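You operate a simulated robot arm through the tools that you are given. There is no shell and no other tool.

Carry out the task below with a simulated two-armed robot. There is one attempt and no reset: what you move stays moved.

TASK
Shut and latch the open window, then let its blind down to line 3.
Fine: free the stay to shut it and turn it back to held; the other window and blind stay as they are.

It is judged by the outcome, as a careful person would: the job done as asked, and still so three seconds after it is handed in. It fails if anything else is knocked over, pushed out of place, dropped, spilled or broken.

THE ROBOT
Two 7-joint arms with two-finger parallel grippers on one trunk that stands fixed in place. Base frame: the origin is at the foot of the trunk, x ahead of it, y to its left, z up. Units: m, degrees, N and s.
The left shoulder is at [0.03, 0.119, 1.11], the right one opposite. Each reaches about 0.826 m from its shoulder. Payload 3.43 kg a hand.
Tool frame (each hand has its own): the origin (TCP) lies between the finger pads and is the grasp point; the fingertips stand 0.03 m ahead of it; z points along the fingers, y is the line along which they close. The gripper opens to 0.094 m. The fingers are 0.028 m wide and 0.01 m thick; the gripper's body (0.05 by 0.096 m) begins 0.055 m behind the TCP.
Orientation is told as [roll, pitch, yaw] about the base's x, y, z axes, in that order, counted from this pose: with the fingers straight down and closing along the base's y, the tool's x points along the base's -x, its y along +y and its z along -z.

THE INTERFACE
- The arms move only by the tool apply_moves. It takes "left_motion", "right_motion" or both (then of equal length, played together; a hand with none holds still); each is one flat list of numbers, 7 for each row, row after row: the shift along the tool's x, y, z in units of 25 mm (1.0 is 25 mm), then the turn, a rotation vector about the tool's x, y, z in units of 5 degrees (1.0 is 5 degrees), then the gripper command, from -1 (shut) to 1 (fully open), values between in proportion. In form: [dx, dy, dz, ax, ay, az, fingers, dx, dy, dz, ax, ay, az, fingers, ...]. A call has 1 to 20 rows; each row shifts and turns the commanded pose from where the row before left it, along the tool's axes as they then stand. A call with a number of a shift or a turn outside -1 to 1 is refused whole. A row lasts 0.2 s, in which the tool goes at most 0.05 m and 8.6 degrees; a call with a longer step from one row to the next is refused whole, and so is a gripper value outside its range. Where a pose cannot be reached the arm comes as near as it can. A force on the tool above 60 N (or 10 N above the force at the start of the call, whichever is more), or a blocked arm, ends the call early, and 0.2 s more pass. Each finger travels about 0.072 m/s and halts on what it meets, pressing with about 42 N; the grip force reading is that of the motor and also rises with nothing between the fingers. The clock runs only during rows and for 0.2 s after the last one: add rows that do not move to give the fingers time. The reply holds the time, the measured pose of the TCP, the force on the tool along the base axes, the opening and the grip force, in the units named above and with some noise, with the torque about the TCP (base axes, N m) and any sound that the robot's microphone picked up.
- Cameras (640 x 400 px; columns grow to the right, rows downward): "scene" is now at [0.0512, 0.0012, 1.8055]; the picture's right is [-0.02, -1.00, 0.00], its down [-0.83, 0.01, -0.56] and it looks along [0.56, -0.01, -0.83] (base axes); focal length 332 px, centre (320, 200). "left" rides on the left gripper at [0.076, -0.014, -0.103] in its tool frame; the picture's right is [0.18, 0.98, 0.00], its down [-0.75, 0.14, -0.64] and it looks along [-0.63, 0.12, 0.77] (tool axes); focal length 243 px, centre (320, 200). "right" rides on the right gripper at [0.076, 0.014, -0.103] in its tool frame; the picture's right is [-0.18, 0.98, 0.00], its down [-0.75, -0.14, -0.64] and it looks along [-0.63, -0.12, 0.77] (tool axes); focal length 243 px, centre (320, 200). There is no depth. A picture from a camera that has moved, and an enlarged one, comes with that camera's place and axes in the base frame and with its lens. The place of the scene camera against the robot may be out by one fixed shift of up to 0.012 m in any direction.
- get_image(camera): a new picture of that camera. No time passes.
- slide_trunk(by): moves the trunk up (or, below 0, down) by that many m; the arms and the scene camera ride with it, the base frame stays. It gives what a move gives, with no picture.
- turn_head(pan, tilt): turns the head with the scene camera to pan (to the left, within 143 degrees either way) and tilt (down, from -29 to 69), counted from straight ahead of the robot. It gives what a move gives.
- enlarge(camera, box): a new picture of the part [left, top, right, bottom] of that camera's present view, enlarged. No time passes.
- job_done(): hands the job in; it is judged then, once.

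Nothing tells you positions but the pictures and the camera data. Unless the task says otherwise, let go and move clear before handing in.

The tools are called as a command line: name --argument value ..., lists and objects as JSON in quotes. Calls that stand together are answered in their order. apply_moves: Moves the arms, as the interface text tells. Its arguments: {"type":"object","properties":{"left_motion":{"type":"array"},"right_motion":{"type":"array"}},"required":[]} The other tools are called the same way: slide_trunk (by) moves the trunk up or down; turn_head (pan, tilt) turns the head that bears the scene camera; get_image (camera) takes a picture; enlarge (camera, box) takes an enlarged picture of a part of a camera's view; job_done () hands the job in.

At the start:

```text
clock: 0.0
left_ee_pos: [0.3871, 0.1866, 1.485]
left_tool_rot: [-0.1, 0.0, 0.0]
left_ft_force: [0.3, -0.4, 0.8]
left_moment: [-0.01, -0.02, -0.02]
left_opening: 0.0941
left_gripper_force: 0.0
right_ee_pos: [0.393, -0.1719, 1.4595]
right_tool_rot: [0.0, 0.0, 0.0]
right_ft_force: [0.1, -0.2, 0.1]
right_moment: [0.01, 0.0, 0.0]
right_opening: 0.0942
right_gripper_force: 0.0
trunk travel left (down, up): [-0.375, 0.035]
head pan, tilt (commanded): [-1.0, 55.7]
```

scene: 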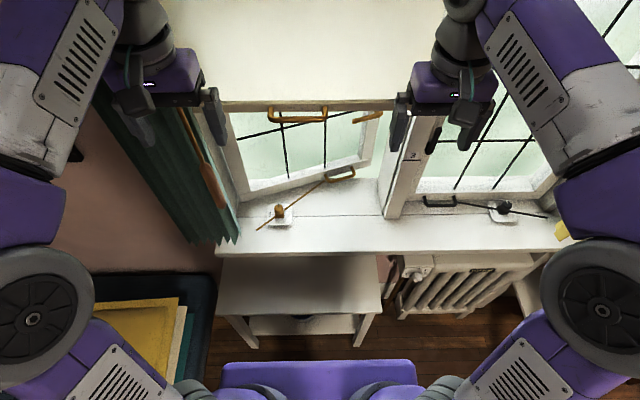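
right: 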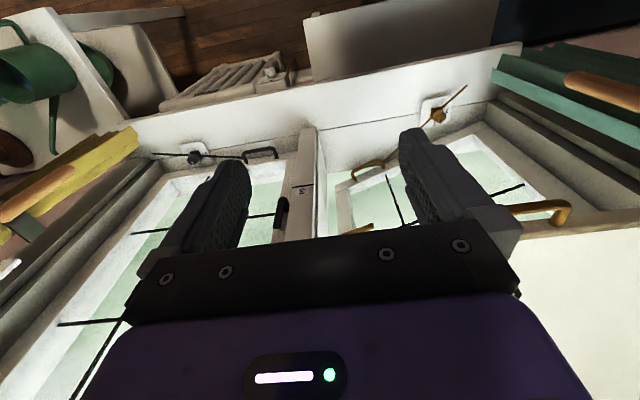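
left: 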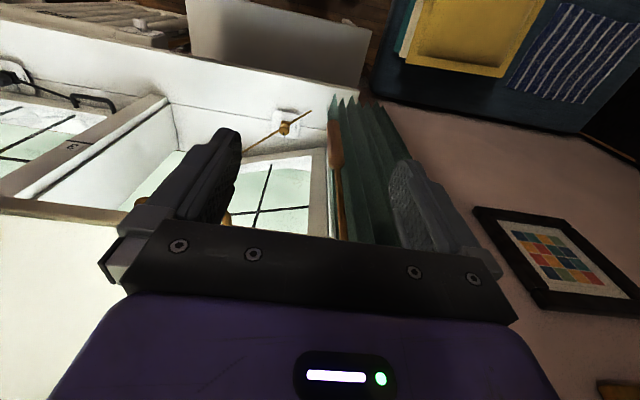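

The left window (orange/brass fittings) stands open outward, held by a stay on the sill, and the right window (black fittings) is shut. I'll look around with the head before moving anything.

turn_head --pan 5 --tilt 25

get_image --camera "scene"

```text
clock: 1.0
left_ee_pos: [0.3869, 0.1866, 1.4848]
left_tool_rot: [-0.1, 0.0, 0.0]
left_ft_force: [-1.0, -0.1, 0.5]
left_moment: [-0.02, 0.01, -0.01]
left_opening: 0.0942
left_gripper_force: 0.1
right_ee_pos: [0.3921, -0.172, 1.4597]
right_tool_rot: [0.0, -0.1, 0.0]
right_ft_force: [0.1, 0.8, 0.7]
right_moment: [0.01, -0.02, -0.03]
right_opening: 0.0941
right_gripper_force: 0.1
trunk travel left (down, up): [-0.375, 0.035]
head pan, tilt (commanded): [5.0, 25.0]
```

```text
taken
camera scene: at [0.0717, 0.0104, 1.8503], right [0.09, -1.0, 0.0], down [-0.42, -0.04, -0.91], along [0.9, 0.08, -0.42], focal length 332 px, centre (320, 200)
```

scene: 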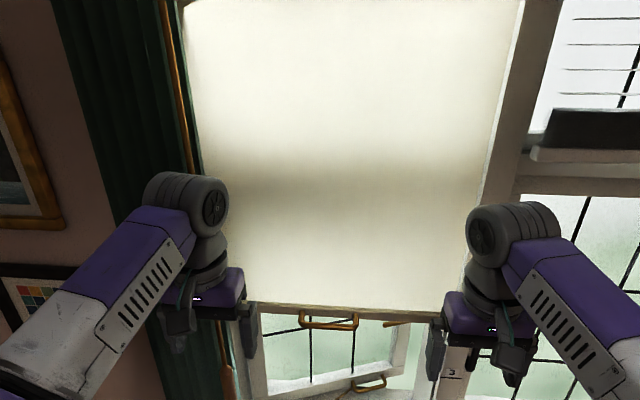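

The left window's blind is partly lowered with a brass pull at its lower edge, and there is a "3" mark on the mullion. I'll enlarge these parts to find the fittings.

enlarge --camera "scene" --box '[220, 290, 480, 400]'

turn_head --pan 5 --tilt 45

get_image --camera "scene"

enlarge --camera "scene" --box '[200, 140, 420, 280]'

```text
2.46 times, centred on (350, 345) of scene
camera zoom: at [0.0717, 0.0104, 1.8503], right [0.09, -1.0, 0.0], down [-0.42, -0.04, -0.91], along [0.9, 0.08, -0.42], focal length 818 px, centre (246, -157)
```

zoom: 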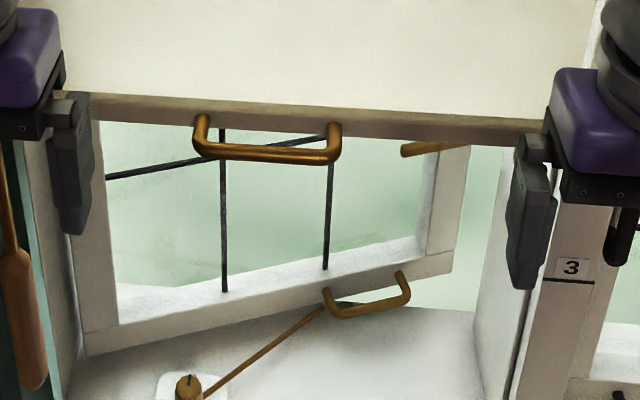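

```text
clock: 1.8
left_ee_pos: [0.387, 0.1872, 1.4837]
left_tool_rot: [0.0, -0.1, 0.1]
left_ft_force: [-0.2, -0.1, 0.1]
left_moment: [0.0, 0.01, -0.04]
left_opening: 0.0942
left_gripper_force: 0.1
right_ee_pos: [0.3932, -0.1723, 1.4594]
right_tool_rot: [0.0, 0.0, 0.1]
right_ft_force: [-0.2, -0.3, -0.2]
right_moment: [0.01, 0.01, -0.02]
right_opening: 0.0942
right_gripper_force: 0.0
trunk travel left (down, up): [-0.375, 0.035]
head pan, tilt (commanded): [5.0, 45.0]
```

```text
taken
camera scene: at [0.0608, 0.0095, 1.8198], right [0.09, -1.0, 0.0], down [-0.7, -0.06, -0.71], along [0.7, 0.06, -0.71], focal length 332 px, centre (320, 200)
```

scene: 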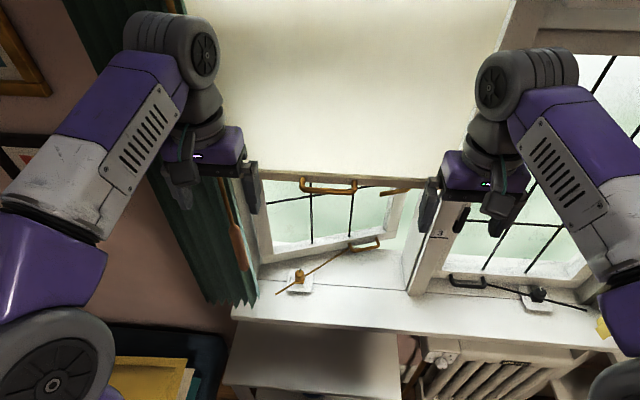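

```text
2.86 times, centred on (310, 210) of scene
camera zoom: at [0.0608, 0.0095, 1.8198], right [0.09, -1.0, 0.0], down [-0.7, -0.06, -0.71], along [0.7, 0.06, -0.71], focal length 950 px, centre (349, 171)
```

zoom: 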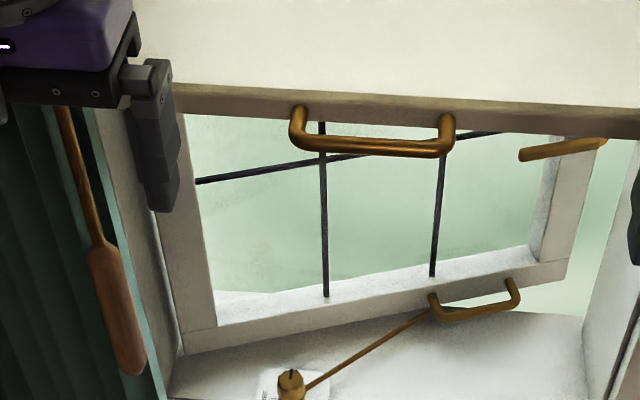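

The stay knob triangulates to about [0.635, 0.124, 0.875], and the blind pull to about [0.525, 0.03, 1.38]. I'll zoom in on the individual fittings.

enlarge --camera "scene" --box '[260, 225, 400, 310]'

enlarge --camera "scene" --box '[430, 200, 600, 320]'

enlarge --camera "scene" --box '[380, 160, 480, 300]'

enlarge --camera "left" --box '[200, 80, 380, 220]'

enlarge --camera "right" --box '[320, 70, 560, 240]'

enlarge --camera "right" --box '[140, 100, 340, 260]'

```text
4.57 times, centred on (330, 268) of scene
camera zoom: at [0.0608, 0.0095, 1.8198], right [0.09, -1.0, 0.0], down [-0.7, -0.06, -0.71], along [0.7, 0.06, -0.71], focal length 1519 px, centre (274, -109)
```

zoom: 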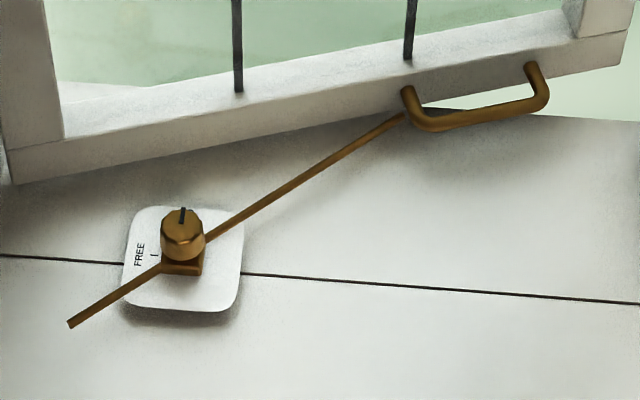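

```text
3.33 times, centred on (515, 260) of scene
camera zoom: at [0.0608, 0.0095, 1.8198], right [0.09, -1.0, 0.0], down [-0.7, -0.06, -0.71], along [0.7, 0.06, -0.71], focal length 1108 px, centre (-330, 0)
```

zoom: 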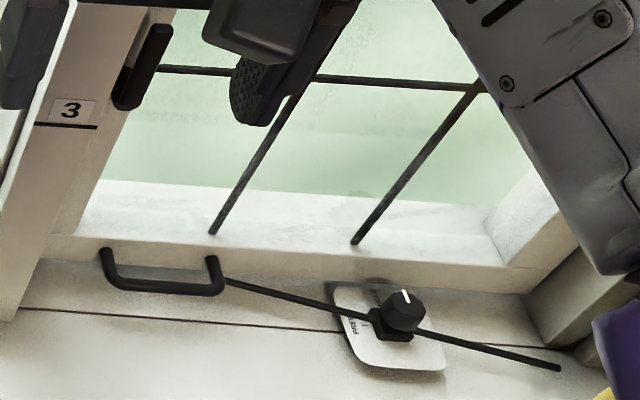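

```text
2.86 times, centred on (430, 230) of scene
camera zoom: at [0.0608, 0.0095, 1.8198], right [0.09, -1.0, 0.0], down [-0.7, -0.06, -0.71], along [0.7, 0.06, -0.71], focal length 950 px, centre (6, 114)
```

zoom: 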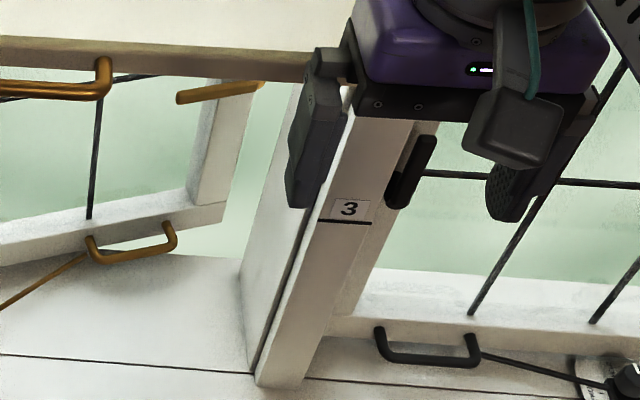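

```text
2.86 times, centred on (290, 150) of left
camera zoom: at [0.3105, 0.1733, 1.5866], right [-0.18, 0.98, 0.0], down [0.75, 0.14, 0.64], along [0.63, 0.12, -0.77], focal length 693 px, centre (406, 343)
```

zoom: 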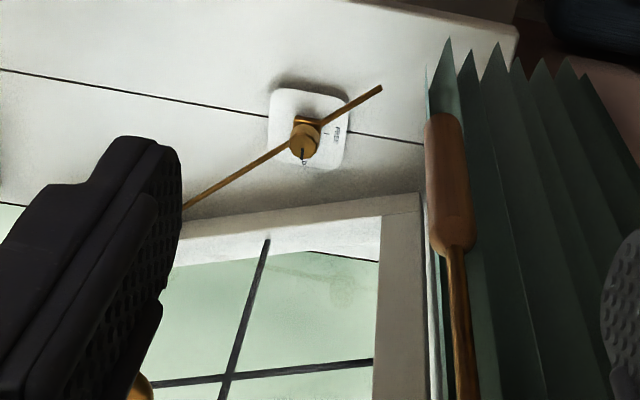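

```text
2.35 times, centred on (440, 155) of right
camera zoom: at [0.3176, -0.1577, 1.5629], right [0.18, 0.98, 0.0], down [0.75, -0.14, 0.64], along [0.63, -0.12, -0.77], focal length 571 px, centre (38, 306)
```

zoom: 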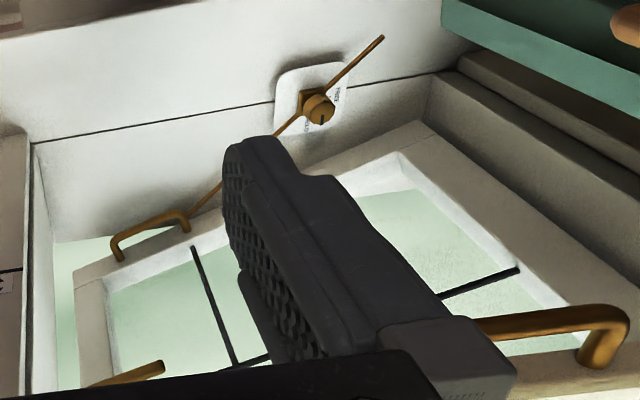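

```text
2.50 times, centred on (240, 180) of right
camera zoom: at [0.3176, -0.1577, 1.5629], right [0.18, 0.98, 0.0], down [0.75, -0.14, 0.64], along [0.63, -0.12, -0.77], focal length 606 px, centre (520, 250)
```

zoom: 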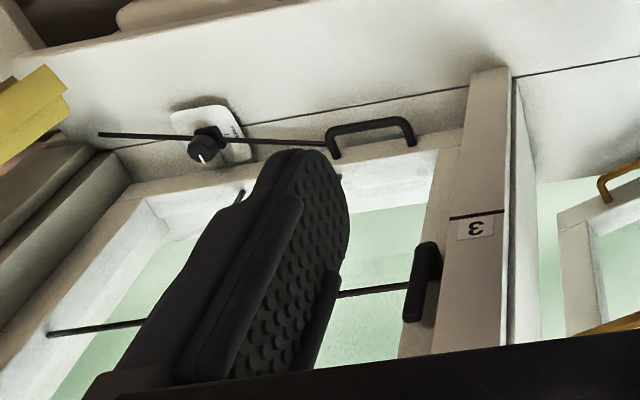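

The knob's mark points toward the window (presumably HELD) and FREE is printed on its left side; the right window's latch lever shows what "latched" looks like. I'll lower both hands a little so the scene camera sees past them and the hand cameras get nearer.

apply_moves --left_motion '[0.2, 0, 1, 0, 0, 0, 1, 0.2, 0, 1, 0, 0, 0, 1, 0.2, 0, 1, 0, 0, 0, 1, 0.2, 0, 1, 0, 0, 0, 1, 0.2, 0, 1, 0, 0, 0, 1, 0.2, 0, 1, 0, 0, 0, 1, 0.2, 0, 1, 0, 0, 0, 1, 0.2, 0, 1, 0, 0, 0, 1, 0.2, 0, 1, 0, 0, 0, 1, 0.2, 0, 1, 0, 0, 0, 1]' --right_motion '[0.2, 0, 1, 0, 0, 0, 1, 0.2, 0, 1, 0, 0, 0, 1, 0.2, 0, 1, 0, 0, 0, 1, 0.2, 0, 1, 0, 0, 0, 1, 0.2, 0, 1, 0, 0, 0, 1, 0.2, 0, 1, 0, 0, 0, 1, 0.2, 0, 1, 0, 0, 0, 1, 0.2, 0, 1, 0, 0, 0, 1, 0.2, 0, 1, 0, 0, 0, 1, 0.2, 0, 1, 0, 0, 0, 1]'

get_image --camera "scene"

get_image --camera "left"

get_image --camera "right"

```text
clock: 4.0
left_ee_pos: [0.3361, 0.1857, 1.2327]
left_tool_rot: [-0.2, 0.0, 0.0]
left_ft_force: [1.2, 1.2, 0.7]
left_moment: [-0.02, 0.01, 0.02]
left_opening: 0.0939
left_gripper_force: 0.0
right_ee_pos: [0.3446, -0.1723, 1.2101]
right_tool_rot: [0.1, 0.0, 0.0]
right_ft_force: [0.2, 0.0, 1.2]
right_moment: [0.05, 0.01, -0.02]
right_opening: 0.0939
right_gripper_force: 0.1
trunk travel left (down, up): [-0.375, 0.035]
head pan, tilt (commanded): [5.0, 45.0]
```

```text
taken
camera scene: at [0.0616, 0.0094, 1.8197], right [0.09, -1.0, 0.0], down [-0.7, -0.06, -0.71], along [0.7, 0.06, -0.71], focal length 332 px, centre (320, 200)
```

scene: 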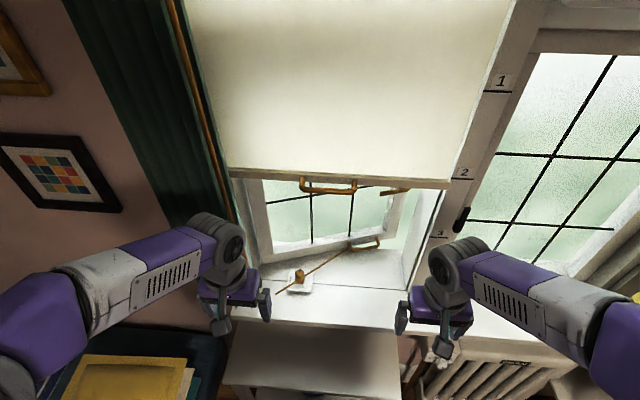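

```text
taken
camera left: at [0.2604, 0.1732, 1.3357], right [-0.18, 0.98, 0.0], down [0.75, 0.14, 0.64], along [0.63, 0.12, -0.77], focal length 243 px, centre (320, 200)
```

left: 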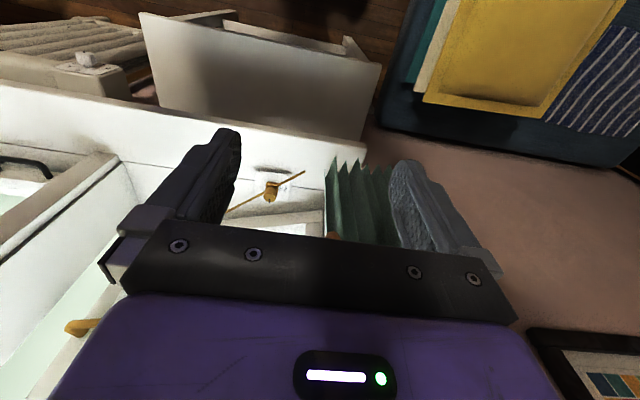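

```text
taken
camera right: at [0.268, -0.1579, 1.3128], right [0.18, 0.98, 0.0], down [0.75, -0.14, 0.64], along [0.63, -0.12, -0.77], focal length 243 px, centre (320, 200)
```

right: 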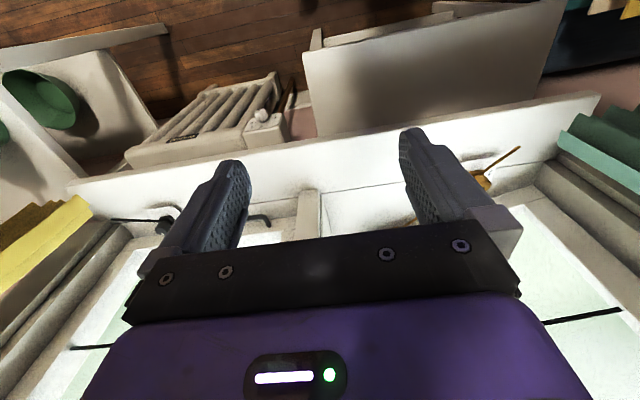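

Lines 1, 2 and 3 are now visible on the mullion, and the blind's lower edge is near line 2. I'll zoom in on the handle, latch, marks and stay.

enlarge --camera "scene" --box '[220, 150, 480, 310]'

enlarge --camera "scene" --box '[420, 60, 540, 260]'

enlarge --camera "scene" --box '[360, 160, 480, 240]'

enlarge --camera "left" --box '[220, 150, 330, 230]'

```text
2.46 times, centred on (350, 230) of scene
camera zoom: at [0.0616, 0.0094, 1.8197], right [0.09, -1.0, 0.0], down [-0.7, -0.06, -0.71], along [0.7, 0.06, -0.71], focal length 818 px, centre (246, 126)
```

zoom: 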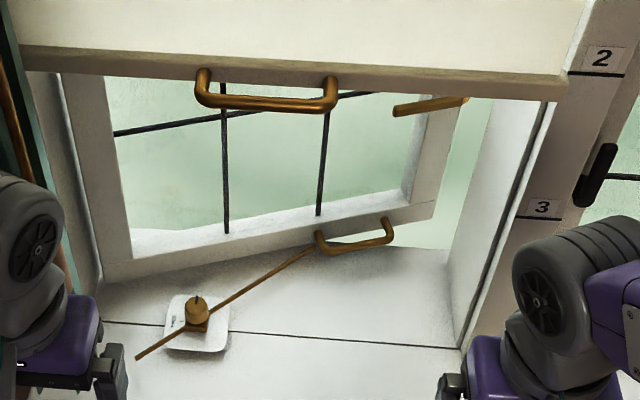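

```text
2.00 times, centred on (480, 160) of scene
camera zoom: at [0.0616, 0.0094, 1.8197], right [0.09, -1.0, 0.0], down [-0.7, -0.06, -0.71], along [0.7, 0.06, -0.71], focal length 665 px, centre (0, 280)
```

zoom: 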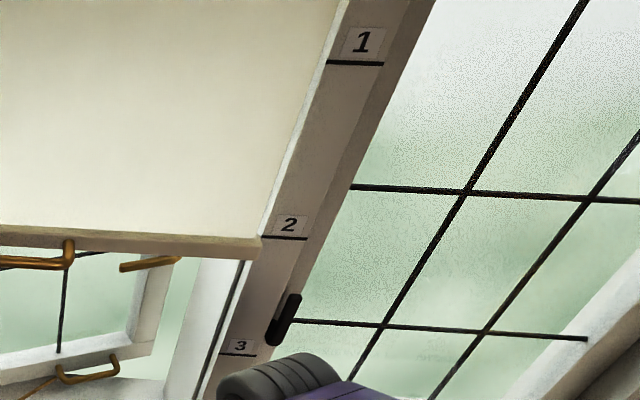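

```text
5.00 times, centred on (420, 200) of scene
camera zoom: at [0.0616, 0.0094, 1.8197], right [0.09, -1.0, 0.0], down [-0.7, -0.06, -0.71], along [0.7, 0.06, -0.71], focal length 1662 px, centre (-180, 200)
```

zoom: 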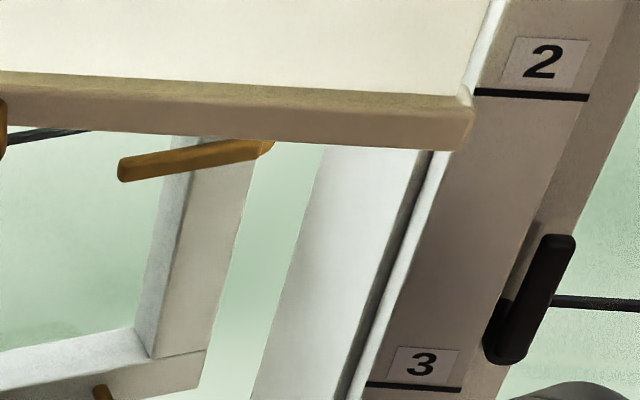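

```text
5.00 times, centred on (275, 190) of left
camera zoom: at [0.2604, 0.1732, 1.3357], right [-0.18, 0.98, 0.0], down [0.75, 0.14, 0.64], along [0.63, 0.12, -0.77], focal length 1213 px, centre (545, 250)
```

zoom: 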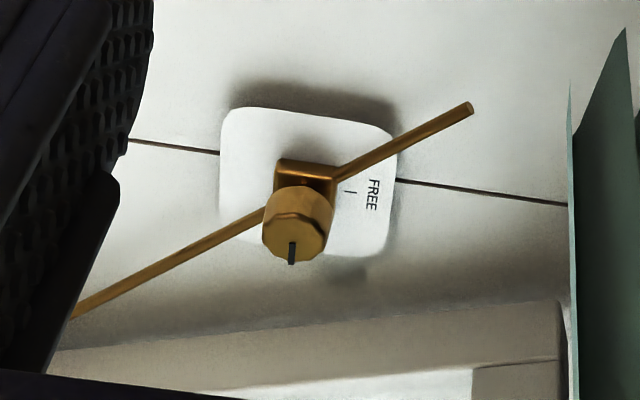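

I estimate the stay knob at about [0.626, 0.125, 0.90], diameter roughly 34 mm. The curtain wand hangs near [0.49, 0.23], so I'll work this window with the right arm, which comes from the clear side. I'll bring it low first and then across.

apply_moves --right_motion '[-0.3, 0.5, 0.8, 0, 0, 0, 0.4, -0.3, 0.5, 0.8, 0, 0, 0, 0.4, -0.3, 0.5, 0.8, 0, 0, 0, 0.4, -0.3, 0.5, 0.8, 0, 0, 0, 0.4, -0.3, 0.5, 0.8, 0, 0, 0, 0.4, -0.3, 0.5, 0.8, 0, 0, 0, 0.4, -0.3, 0.5, 0.8, 0, 0, 0, 0.4, -0.3, 0.5, 0.8, 0, 0, 0, 0.4]'

get_image --camera "scene"

get_image --camera "right"

get_image --camera "left"

```text
clock: 5.8
left_ee_pos: [0.3382, 0.1869, 1.2336]
left_tool_rot: [-0.1, 0.1, 0.0]
left_ft_force: [0.1, 0.0, 0.6]
left_moment: [0.03, 0.0, -0.03]
left_opening: 0.094
left_gripper_force: 0.1
right_ee_pos: [0.4051, -0.0716, 1.0492]
right_tool_rot: [0.0, 0.0, -0.1]
right_ft_force: [-0.2, -0.4, -0.4]
right_moment: [0.0, 0.0, -0.03]
right_opening: 0.0656
right_gripper_force: 0.1
trunk travel left (down, up): [-0.375, 0.035]
head pan, tilt (commanded): [5.0, 45.0]
```

```text
taken
camera scene: at [0.0618, 0.0101, 1.8197], right [0.09, -1.0, 0.0], down [-0.7, -0.06, -0.71], along [0.7, 0.06, -0.71], focal length 332 px, centre (320, 200)
```

scene: 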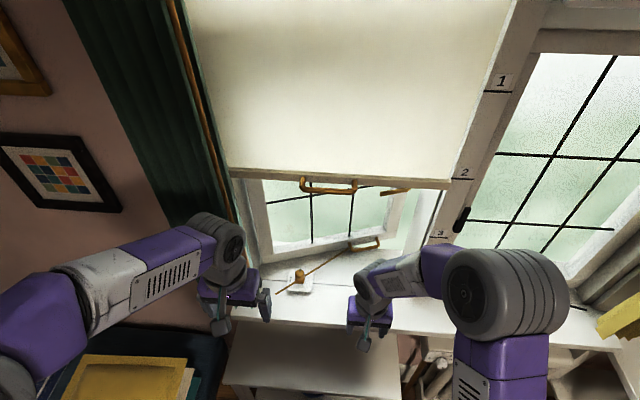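

```text
taken
camera right: at [0.3287, -0.0572, 1.1525], right [0.18, 0.98, 0.0], down [0.75, -0.14, 0.64], along [0.63, -0.12, -0.77], focal length 243 px, centre (320, 200)
```

right: 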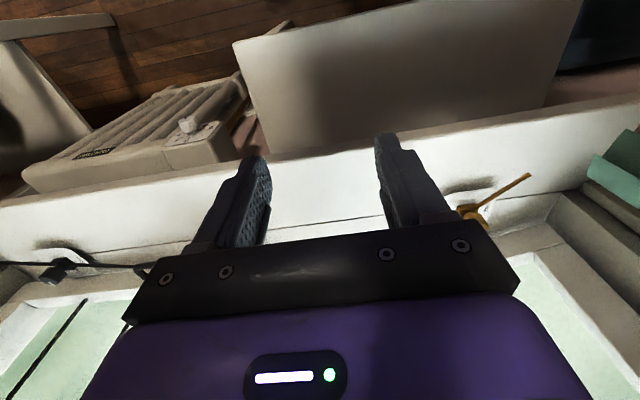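

```text
taken
camera left: at [0.2607, 0.1737, 1.3359], right [-0.18, 0.98, 0.0], down [0.75, 0.14, 0.64], along [0.63, 0.12, -0.77], focal length 243 px, centre (320, 200)
```

left: 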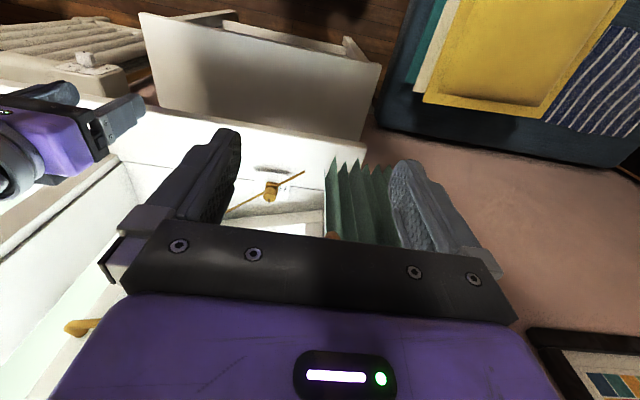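

The right hand is clear at z≈1.05. Next I move it across, staying level, to just short of the knob.

apply_moves --right_motion '[-0.75, 0.77, 0, 0, 0, 0, 0.4, -0.75, 0.77, 0, 0, 0, 0, 0.4, -0.75, 0.77, 0, 0, 0, 0, 0.4, -0.75, 0.77, 0, 0, 0, 0, 0.4, -0.75, 0.77, 0, 0, 0, 0, 0.4, -0.75, 0.77, 0, 0, 0, 0, 0.4, -0.75, 0.77, 0, 0, 0, 0, 0.4, -0.75, 0.77, 0, 0, 0, 0, 0.4, -0.75, 0.77, 0, 0, 0, 0, 0.4, -0.75, 0.77, 0, 0, 0, 0, 0.4]'

get_image --camera "scene"

get_image --camera "right"

get_image --camera "left"

```text
clock: 8.0
left_ee_pos: [0.3359, 0.1862, 1.234]
left_tool_rot: [0.0, 0.0, 0.1]
left_ft_force: [0.2, 0.4, 0.0]
left_moment: [-0.01, -0.01, -0.03]
left_opening: 0.094
left_gripper_force: 0.1
right_ee_pos: [0.5842, 0.1124, 1.0475]
right_tool_rot: [-0.1, 0.3, 0.1]
right_ft_force: [0.0, -0.3, -1.2]
right_moment: [0.02, 0.02, 0.02]
right_opening: 0.0657
right_gripper_force: 0.0
right hand out of reach, approached as far as the arm can: row 10
trunk travel left (down, up): [-0.375, 0.035]
head pan, tilt (commanded): [5.0, 45.0]
```

```text
taken
camera scene: at [0.0615, 0.0096, 1.8198], right [0.09, -1.0, 0.0], down [-0.7, -0.06, -0.71], along [0.7, 0.06, -0.71], focal length 332 px, centre (320, 200)
```

scene: 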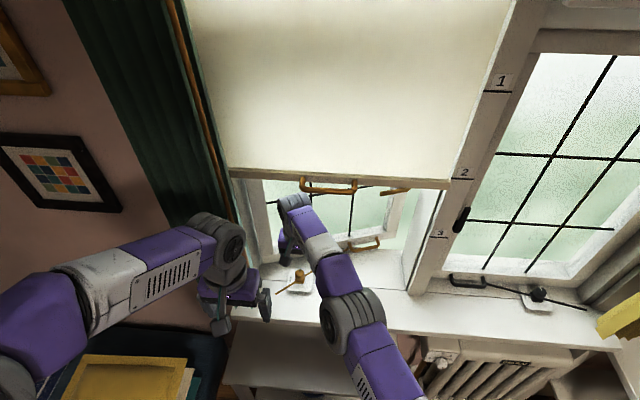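

```text
taken
camera right: at [0.5084, 0.1276, 1.1517], right [0.18, 0.98, 0.0], down [0.76, -0.14, 0.64], along [0.63, -0.12, -0.77], focal length 243 px, centre (320, 200)
```

right: 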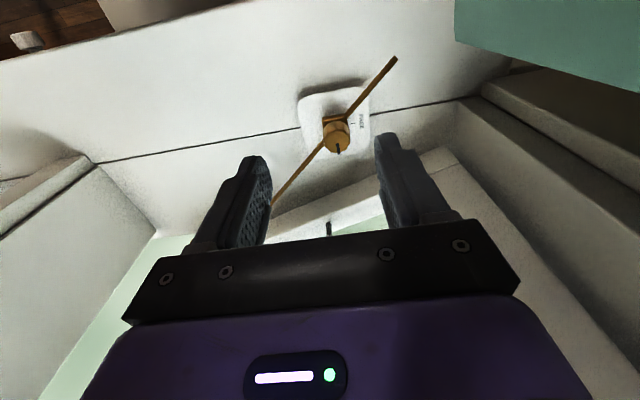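

```text
taken
camera left: at [0.2605, 0.1734, 1.3361], right [-0.18, 0.98, 0.0], down [0.75, 0.14, 0.64], along [0.63, 0.12, -0.77], focal length 243 px, centre (320, 200)
```

left: 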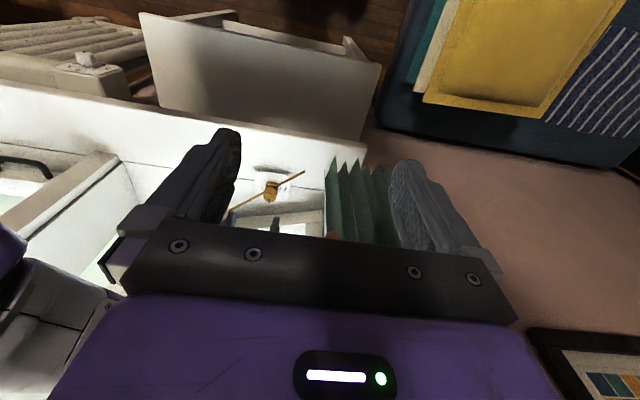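

The right arm is at its reach limit with the fingers straight down, so I'll need some forward tilt; the knob is confirmed near [0.625, 0.125, 0.90]. I'll zoom on it from here.

enlarge --camera "right" --box '[260, 50, 420, 220]'

enlarge --camera "left" --box '[220, 150, 400, 250]'

enlarge --camera "scene" --box '[220, 160, 400, 320]'

```text
2.35 times, centred on (340, 135) of right
camera zoom: at [0.5084, 0.1276, 1.1517], right [0.18, 0.98, 0.0], down [0.76, -0.14, 0.64], along [0.63, -0.12, -0.77], focal length 571 px, centre (273, 353)
```

zoom: 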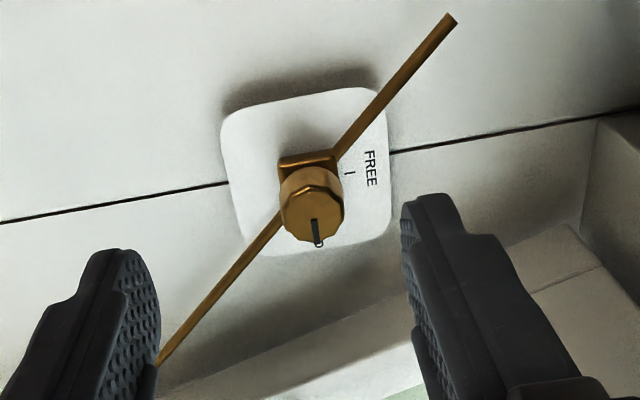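

```text
3.56 times, centred on (310, 200) of left
camera zoom: at [0.2605, 0.1734, 1.3361], right [-0.18, 0.98, 0.0], down [0.75, 0.14, 0.64], along [0.63, 0.12, -0.77], focal length 863 px, centre (356, 200)
```

zoom: 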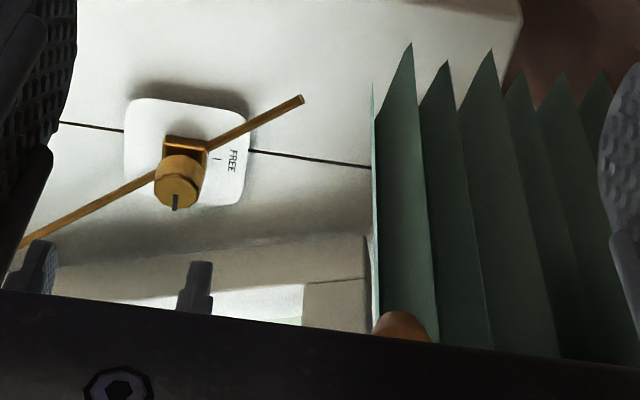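

```text
2.50 times, centred on (310, 240) of scene
camera zoom: at [0.0615, 0.0096, 1.8198], right [0.09, -1.0, 0.0], down [-0.7, -0.06, -0.71], along [0.7, 0.06, -0.71], focal length 831 px, centre (345, 100)
```

zoom: 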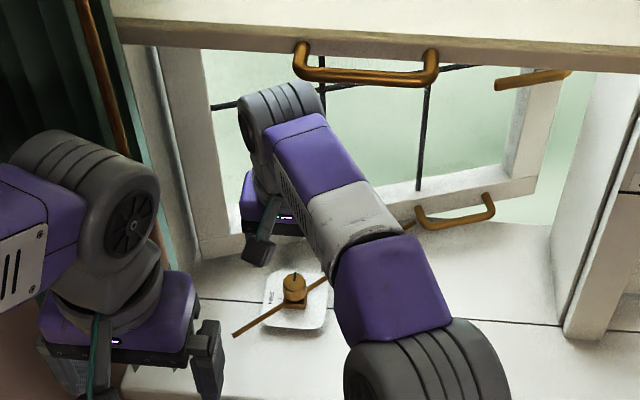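

The knob's mark points at +x (away from me) and FREE is at +y, so freeing takes a 90° counter-clockwise turn seen from above. I'll yaw the right hand −23° and tilt it 20° forward so that the full quarter turn stays within reach.

apply_moves --right_motion '[0.2, 0, 0, 0, 0, 0.92, 0.4, 0.2, 0, 0, 0, 0, 0.92, 0.4, 0, 0, 0, 0, 0, 0.92, 0.4, 0, 0, 0, 0, 0, 0.92, 0.4, 0, 0, 0, 0, 0, 0.92, 0.4, 0, 0, 0, 0, -1, 0, 0.4, 0, 0, 0, 0, -1, 0, 0.4, 0, 0, 0, 0, -1, 0, 0.4, 0, 0, 0, 0, -1, 0, 0.4, 0, 0, 0, 0, 0, 0, 0.4]'

get_image --camera "right"

get_image --camera "scene"

```text
clock: 10.2
left_ee_pos: [0.3352, 0.1851, 1.2328]
left_tool_rot: [0.0, -0.1, 0.0]
left_ft_force: [-0.6, 1.2, 0.6]
left_moment: [0.02, 0.0, -0.01]
left_opening: 0.0941
left_gripper_force: 0.1
right_ee_pos: [0.5753, 0.1138, 1.0493]
right_tool_rot: [0.1, -20.1, -23.0]
right_ft_force: [-0.4, 0.1, 0.0]
right_moment: [-0.01, 0.01, 0.01]
right_opening: 0.0658
right_gripper_force: 0.1
trunk travel left (down, up): [-0.375, 0.035]
head pan, tilt (commanded): [5.0, 45.0]
```

```text
taken
camera right: at [0.4829, 0.1686, 1.1203], right [0.54, 0.84, 0.06], down [0.39, -0.32, 0.86], along [0.74, -0.44, -0.5], focal length 243 px, centre (320, 200)
```

right: 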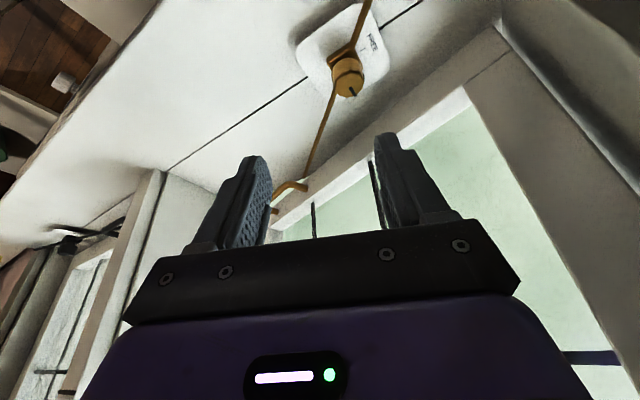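

```text
taken
camera scene: at [0.0614, 0.0091, 1.8197], right [0.09, -1.0, 0.0], down [-0.7, -0.06, -0.71], along [0.7, 0.06, -0.71], focal length 332 px, centre (320, 200)
```

scene: 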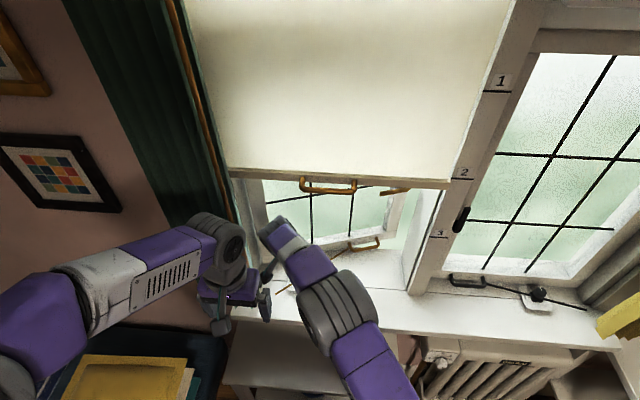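

The tilted pose is reached and clear of the wand. I'll bring the fingers to just above the knob and check the alignment.

apply_moves --right_motion '[0.025, 0.235, 0.836, 0, 0, 0, 0.4, 0.025, 0.235, 0.836, 0, 0, 0, 0.4, 0.025, 0.235, 0.836, 0, 0, 0, 0.4, 0.025, 0.235, 0.836, 0, 0, 0, 0.4, 0.025, 0.235, 0.836, 0, 0, 0, 0.4, 0, 0, 0, 0, 0, 0, 0.4]'

get_image --camera "right"

enlarge --camera "left" --box '[220, 150, 400, 250]'

enlarge --camera "scene" --box '[220, 160, 400, 320]'

```text
clock: 11.6
left_ee_pos: [0.3358, 0.1867, 1.2339]
left_tool_rot: [-0.2, 0.0, 0.0]
left_ft_force: [-0.3, 0.6, 0.6]
left_moment: [0.05, -0.01, 0.0]
left_opening: 0.094
left_gripper_force: 0.1
right_ee_pos: [0.613, 0.1265, 0.9512]
right_tool_rot: [0.0, -20.0, -23.1]
right_ft_force: [0.7, -0.3, -0.6]
right_moment: [0.02, 0.02, 0.0]
right_opening: 0.0657
right_gripper_force: 0.0
right hand out of reach, approached as far as the arm can: row 5
trunk travel left (down, up): [-0.375, 0.035]
head pan, tilt (commanded): [5.0, 45.0]
```

```text
taken
camera right: at [0.5209, 0.1815, 1.0218], right [0.54, 0.84, 0.06], down [0.39, -0.32, 0.86], along [0.74, -0.44, -0.5], focal length 243 px, centre (320, 200)
```

right: 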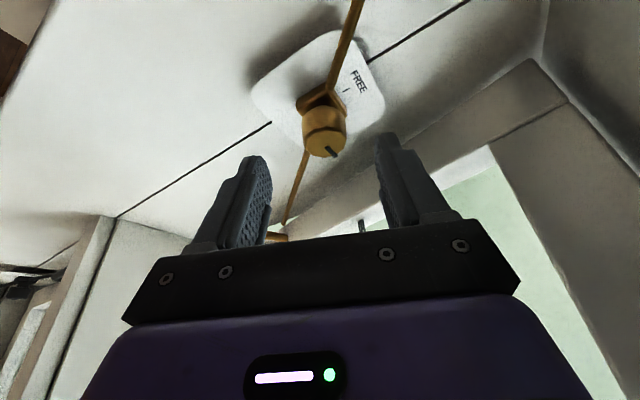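

```text
3.56 times, centred on (310, 200) of left
camera zoom: at [0.2598, 0.1734, 1.3362], right [-0.18, 0.98, 0.0], down [0.75, 0.14, 0.64], along [0.63, 0.12, -0.77], focal length 863 px, centre (356, 200)
```

zoom: 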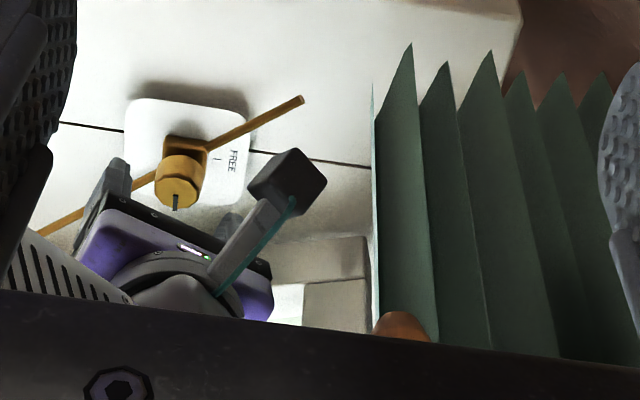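

```text
2.50 times, centred on (310, 240) of scene
camera zoom: at [0.0606, 0.0096, 1.8198], right [0.09, -1.0, 0.0], down [-0.7, -0.06, -0.71], along [0.7, 0.06, -0.71], focal length 831 px, centre (345, 100)
```

zoom: 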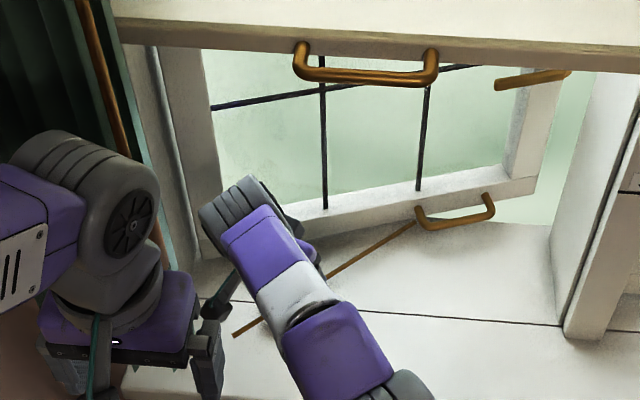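

The arm ran 4 mm short here, so I'll tilt the hand another 20° forward about the TCP to gain reach; the fingertips stay above the knob while I do that.

apply_moves --right_motion '[0, 0, 0, 0, -1, 0, 0.4, 0, 0, 0, 0, -1, 0, 0.4, 0, 0, 0, 0, -1, 0, 0.4, 0, 0, 0, 0, -1, 0, 0.4, 0, 0, 0, 0, 0, 0, 0.4]'

get_image --camera "right"

enlarge --camera "left" --box '[220, 150, 400, 250]'

```text
clock: 12.8
left_ee_pos: [0.3328, 0.192, 1.2317]
left_tool_rot: [0.9, 0.9, 0.3]
left_ft_force: [-19.3, 51.8, -16.9]
left_moment: [0.87, 0.17, -0.38]
left_opening: 0.0648
left_gripper_force: 0.0
right_ee_pos: [0.615, 0.1224, 0.9517]
right_tool_rot: [0.1, -39.9, -23.4]
right_ft_force: [-0.9, -0.1, 0.3]
right_moment: [-0.03, -0.01, 0.01]
right_opening: 0.0656
right_gripper_force: 0.0
trunk travel left (down, up): [-0.375, 0.035]
head pan, tilt (commanded): [5.0, 45.0]
```

```text
taken
camera right: at [0.5069, 0.1856, 0.9813], right [0.52, 0.85, 0.12], down [0.09, -0.2, 0.98], along [0.85, -0.5, -0.18], focal length 243 px, centre (320, 200)
```

right: 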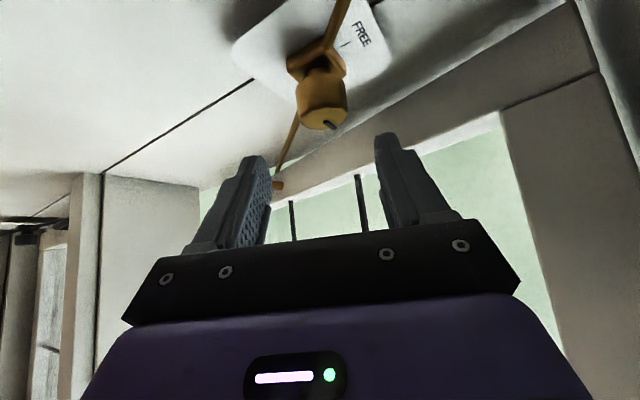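

```text
3.56 times, centred on (310, 200) of left
camera zoom: at [0.2592, 0.1775, 1.335], right [-0.19, 0.98, 0.02], down [0.76, 0.14, 0.63], along [0.62, 0.13, -0.77], focal length 863 px, centre (356, 200)
```

zoom: 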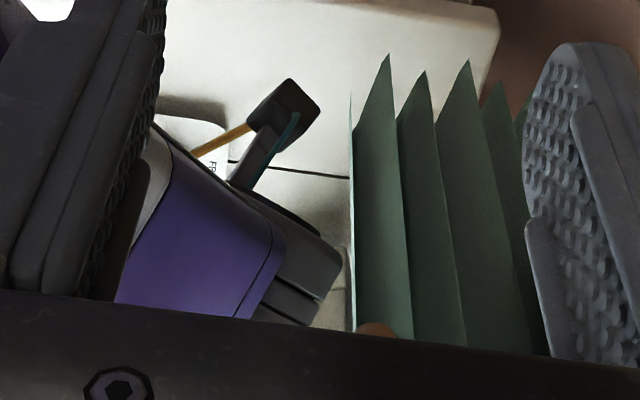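

The right forearm came into contact with the parked left hand (52 N on it), so I'll move the left hand away first, left and up and then back.

apply_moves --left_motion '[0.2, 0.8, -0.4, 0, 0, 0, 1, 0.2, 0.8, -0.6, 0, 0, 0, 1, 0.3, 0.5, -1, 0, 0, 0, 1, 0.3, 0.3, -1, 0, 0, 0, 1, 0.3, 0.3, -1, 0, 0, 0, 1, 0.3, 0, -1, 0, 0, 0, 1, 0, 0, -1, 0, 0, 0, 1, 0, 0, 0, 0, 0, 0, 1]'

get_image --camera "scene"

get_image --camera "left"

enlarge --camera "right" --box '[220, 0, 440, 200]'

```text
clock: 14.6
left_ee_pos: [0.2965, 0.2545, 1.3846]
left_tool_rot: [-0.2, 0.0, 0.0]
left_ft_force: [0.3, 0.0, 0.0]
left_moment: [0.02, 0.02, -0.01]
left_opening: 0.0942
left_gripper_force: 0.0
right_ee_pos: [0.6136, 0.1269, 0.952]
right_tool_rot: [0.0, -40.0, -23.0]
right_ft_force: [1.3, 0.3, 0.2]
right_moment: [-0.01, 0.04, -0.03]
right_opening: 0.0658
right_gripper_force: 0.0
trunk travel left (down, up): [-0.375, 0.035]
head pan, tilt (commanded): [5.0, 45.0]
```

```text
taken
camera scene: at [0.0607, 0.0096, 1.8198], right [0.09, -1.0, 0.0], down [-0.7, -0.06, -0.71], along [0.7, 0.06, -0.71], focal length 332 px, centre (320, 200)
```

scene: 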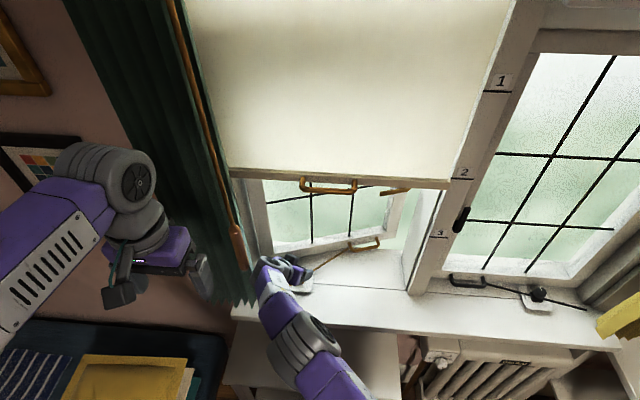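

```text
taken
camera left: at [0.22, 0.2408, 1.4872], right [-0.18, 0.98, 0.0], down [0.75, 0.14, 0.64], along [0.63, 0.12, -0.77], focal length 243 px, centre (320, 200)
```

left: 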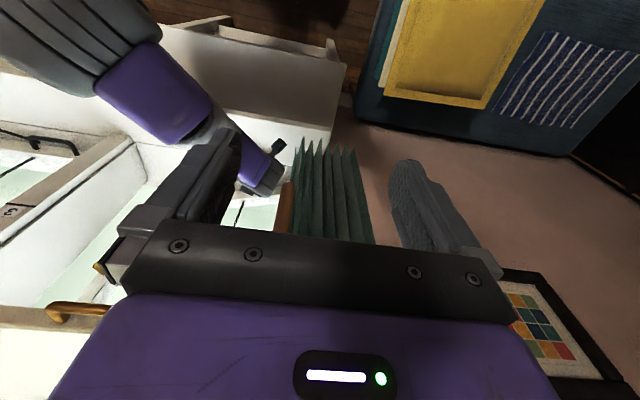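

```text
2.00 times, centred on (330, 100) of right
camera zoom: at [0.5046, 0.1887, 0.9815], right [0.51, 0.85, 0.12], down [0.1, -0.19, 0.98], along [0.85, -0.49, -0.18], focal length 485 px, centre (300, 400)
```

zoom: 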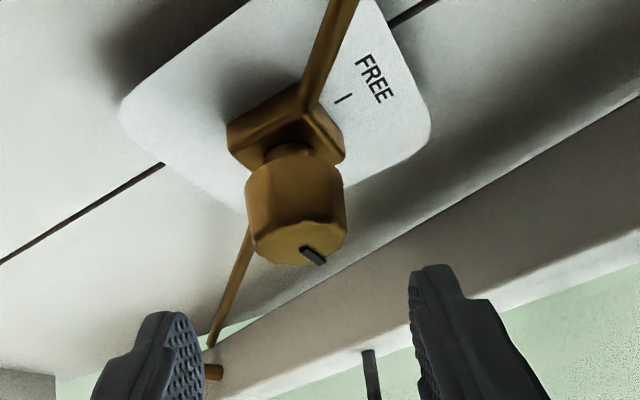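

The left hand is clear and the right hand recovered without disturbing anything; the knob top reads [0.627, 0.125, 0.907], about 29 mm across. I'll lower the open fingers around it, keeping the tips above the rod.

apply_moves --right_motion '[0.347, 0.041, 0.4, 0, 0, 0, 0.4, 0.347, 0.041, 0.4, 0, 0, 0, 0.4, 0.347, 0.041, 0.4, 0, 0, 0, 0.4, 0, 0, 0, 0, 0, 0, 0.4]'

get_image --camera "right"

enlarge --camera "scene" --box '[220, 200, 400, 320]'

```text
clock: 15.6
left_ee_pos: [0.2961, 0.254, 1.3848]
left_tool_rot: [-0.1, 0.0, 0.0]
left_ft_force: [0.0, 0.4, 0.1]
left_moment: [0.0, -0.01, 0.03]
left_opening: 0.0937
left_gripper_force: 0.0
right_ee_pos: [0.612, 0.1299, 0.9125]
right_tool_rot: [-0.1, -40.0, -23.0]
right_ft_force: [-0.1, -0.3, 0.0]
right_moment: [-0.01, -0.01, 0.02]
right_opening: 0.0658
right_gripper_force: 0.1
trunk travel left (down, up): [-0.375, 0.035]
head pan, tilt (commanded): [5.0, 45.0]
```

```text
taken
camera right: at [0.5047, 0.1921, 0.9416], right [0.51, 0.85, 0.12], down [0.1, -0.19, 0.98], along [0.85, -0.49, -0.18], focal length 243 px, centre (320, 200)
```

right: 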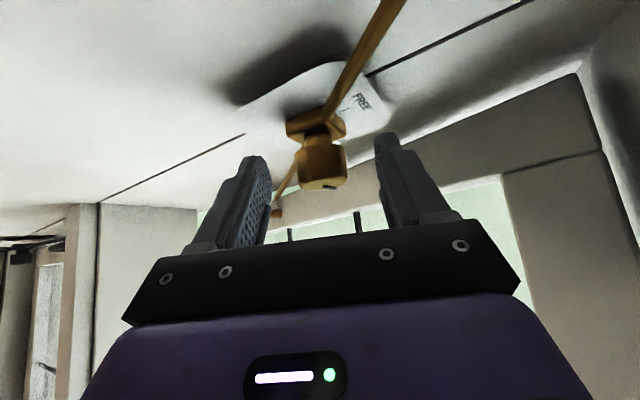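

```text
3.33 times, centred on (310, 260) of scene
camera zoom: at [0.0607, 0.0095, 1.8198], right [0.09, -1.0, 0.0], down [-0.7, -0.06, -0.71], along [0.7, 0.06, -0.71], focal length 1108 px, centre (353, 0)
```

zoom: 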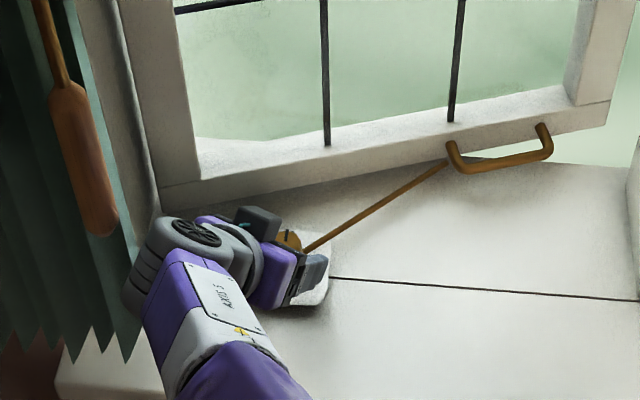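

The fingers straddle the knob evenly and there is no contact force. I'll close the grip on it.

apply_moves --right_motion '[0, 0, 0, 0, 0, 0, -1, 0, 0, 0, 0, 0, 0, -1, 0, 0, 0, 0, 0, 0, -1, 0, 0, 0, 0, 0, 0, -1]'

get_image --camera "right"

```text
clock: 16.6
left_ee_pos: [0.2963, 0.255, 1.3845]
left_tool_rot: [-0.1, 0.0, 0.0]
left_ft_force: [0.0, 0.1, 0.2]
left_moment: [-0.01, -0.01, 0.02]
left_opening: 0.0941
left_gripper_force: 0.1
right_ee_pos: [0.6126, 0.1295, 0.9115]
right_tool_rot: [0.0, -40.0, -23.0]
right_ft_force: [1.0, 0.0, -0.8]
right_moment: [0.08, -0.12, -0.03]
right_opening: 0.0312
right_gripper_force: 45.2
trunk travel left (down, up): [-0.375, 0.035]
head pan, tilt (commanded): [5.0, 45.0]
```

```text
taken
camera right: at [0.5048, 0.1922, 0.9415], right [0.51, 0.85, 0.12], down [0.1, -0.19, 0.98], along [0.85, -0.49, -0.18], focal length 243 px, centre (320, 200)
```

right: 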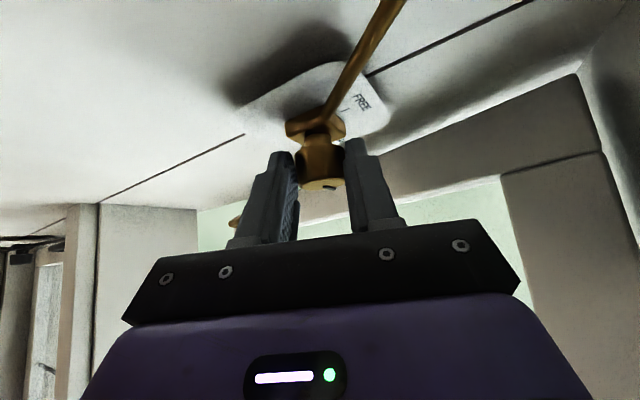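

Gripped firmly at 31 mm with no side force. I'll turn the first 30° counter-clockwise about the knob's vertical axis and check.

apply_moves --right_motion '[-0.002, -0.047, 0.001, -0.643, 0, -0.766, -1, -0.002, -0.047, 0.001, -0.643, 0, -0.766, -1, -0.002, -0.047, 0.001, -0.643, 0, -0.766, -1, -0.002, -0.047, 0.001, -0.643, 0, -0.766, -1, -0.002, -0.047, 0.001, -0.643, 0, -0.766, -1, -0.002, -0.047, 0.001, -0.643, 0, -0.766, -1]'

get_image --camera "right"

enlarge --camera "scene" --box '[220, 200, 400, 320]'

```text
clock: 18.0
left_ee_pos: [0.2954, 0.2534, 1.3844]
left_tool_rot: [-0.1, 0.0, -0.1]
left_ft_force: [0.3, 0.4, -0.5]
left_moment: [-0.01, -0.01, -0.01]
left_opening: 0.0942
left_gripper_force: 0.2
right_ee_pos: [0.6114, 0.1217, 0.9113]
right_tool_rot: [-0.1, -39.9, 7.1]
right_ft_force: [-5.5, -7.8, -1.1]
right_moment: [-0.31, 0.08, -0.12]
right_opening: 0.0314
right_gripper_force: 45.3
trunk travel left (down, up): [-0.375, 0.035]
head pan, tilt (commanded): [5.0, 45.0]
```

```text
taken
camera right: at [0.4872, 0.1202, 0.9418], right [0.02, 0.99, 0.12], down [0.18, -0.12, 0.98], along [0.98, 0.0, -0.18], focal length 243 px, centre (320, 200)
```

right: 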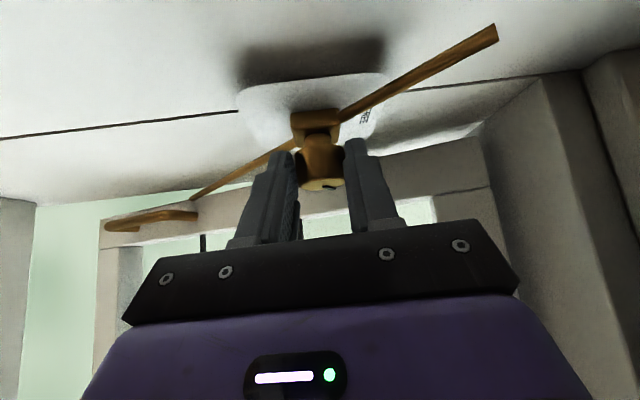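

```text
3.33 times, centred on (310, 260) of scene
camera zoom: at [0.0603, 0.0082, 1.8198], right [0.09, -1.0, 0.0], down [-0.7, -0.06, -0.71], along [0.7, 0.06, -0.71], focal length 1108 px, centre (353, 0)
```

zoom: 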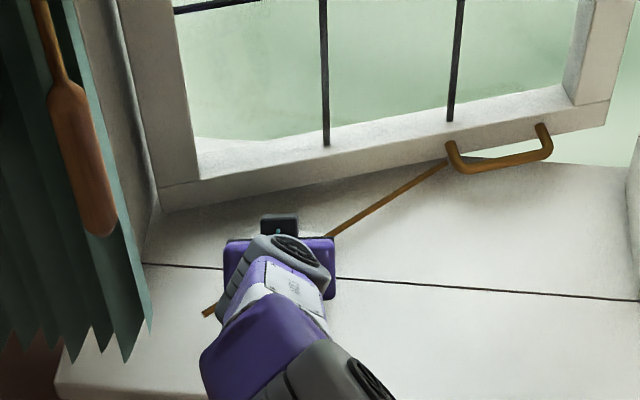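

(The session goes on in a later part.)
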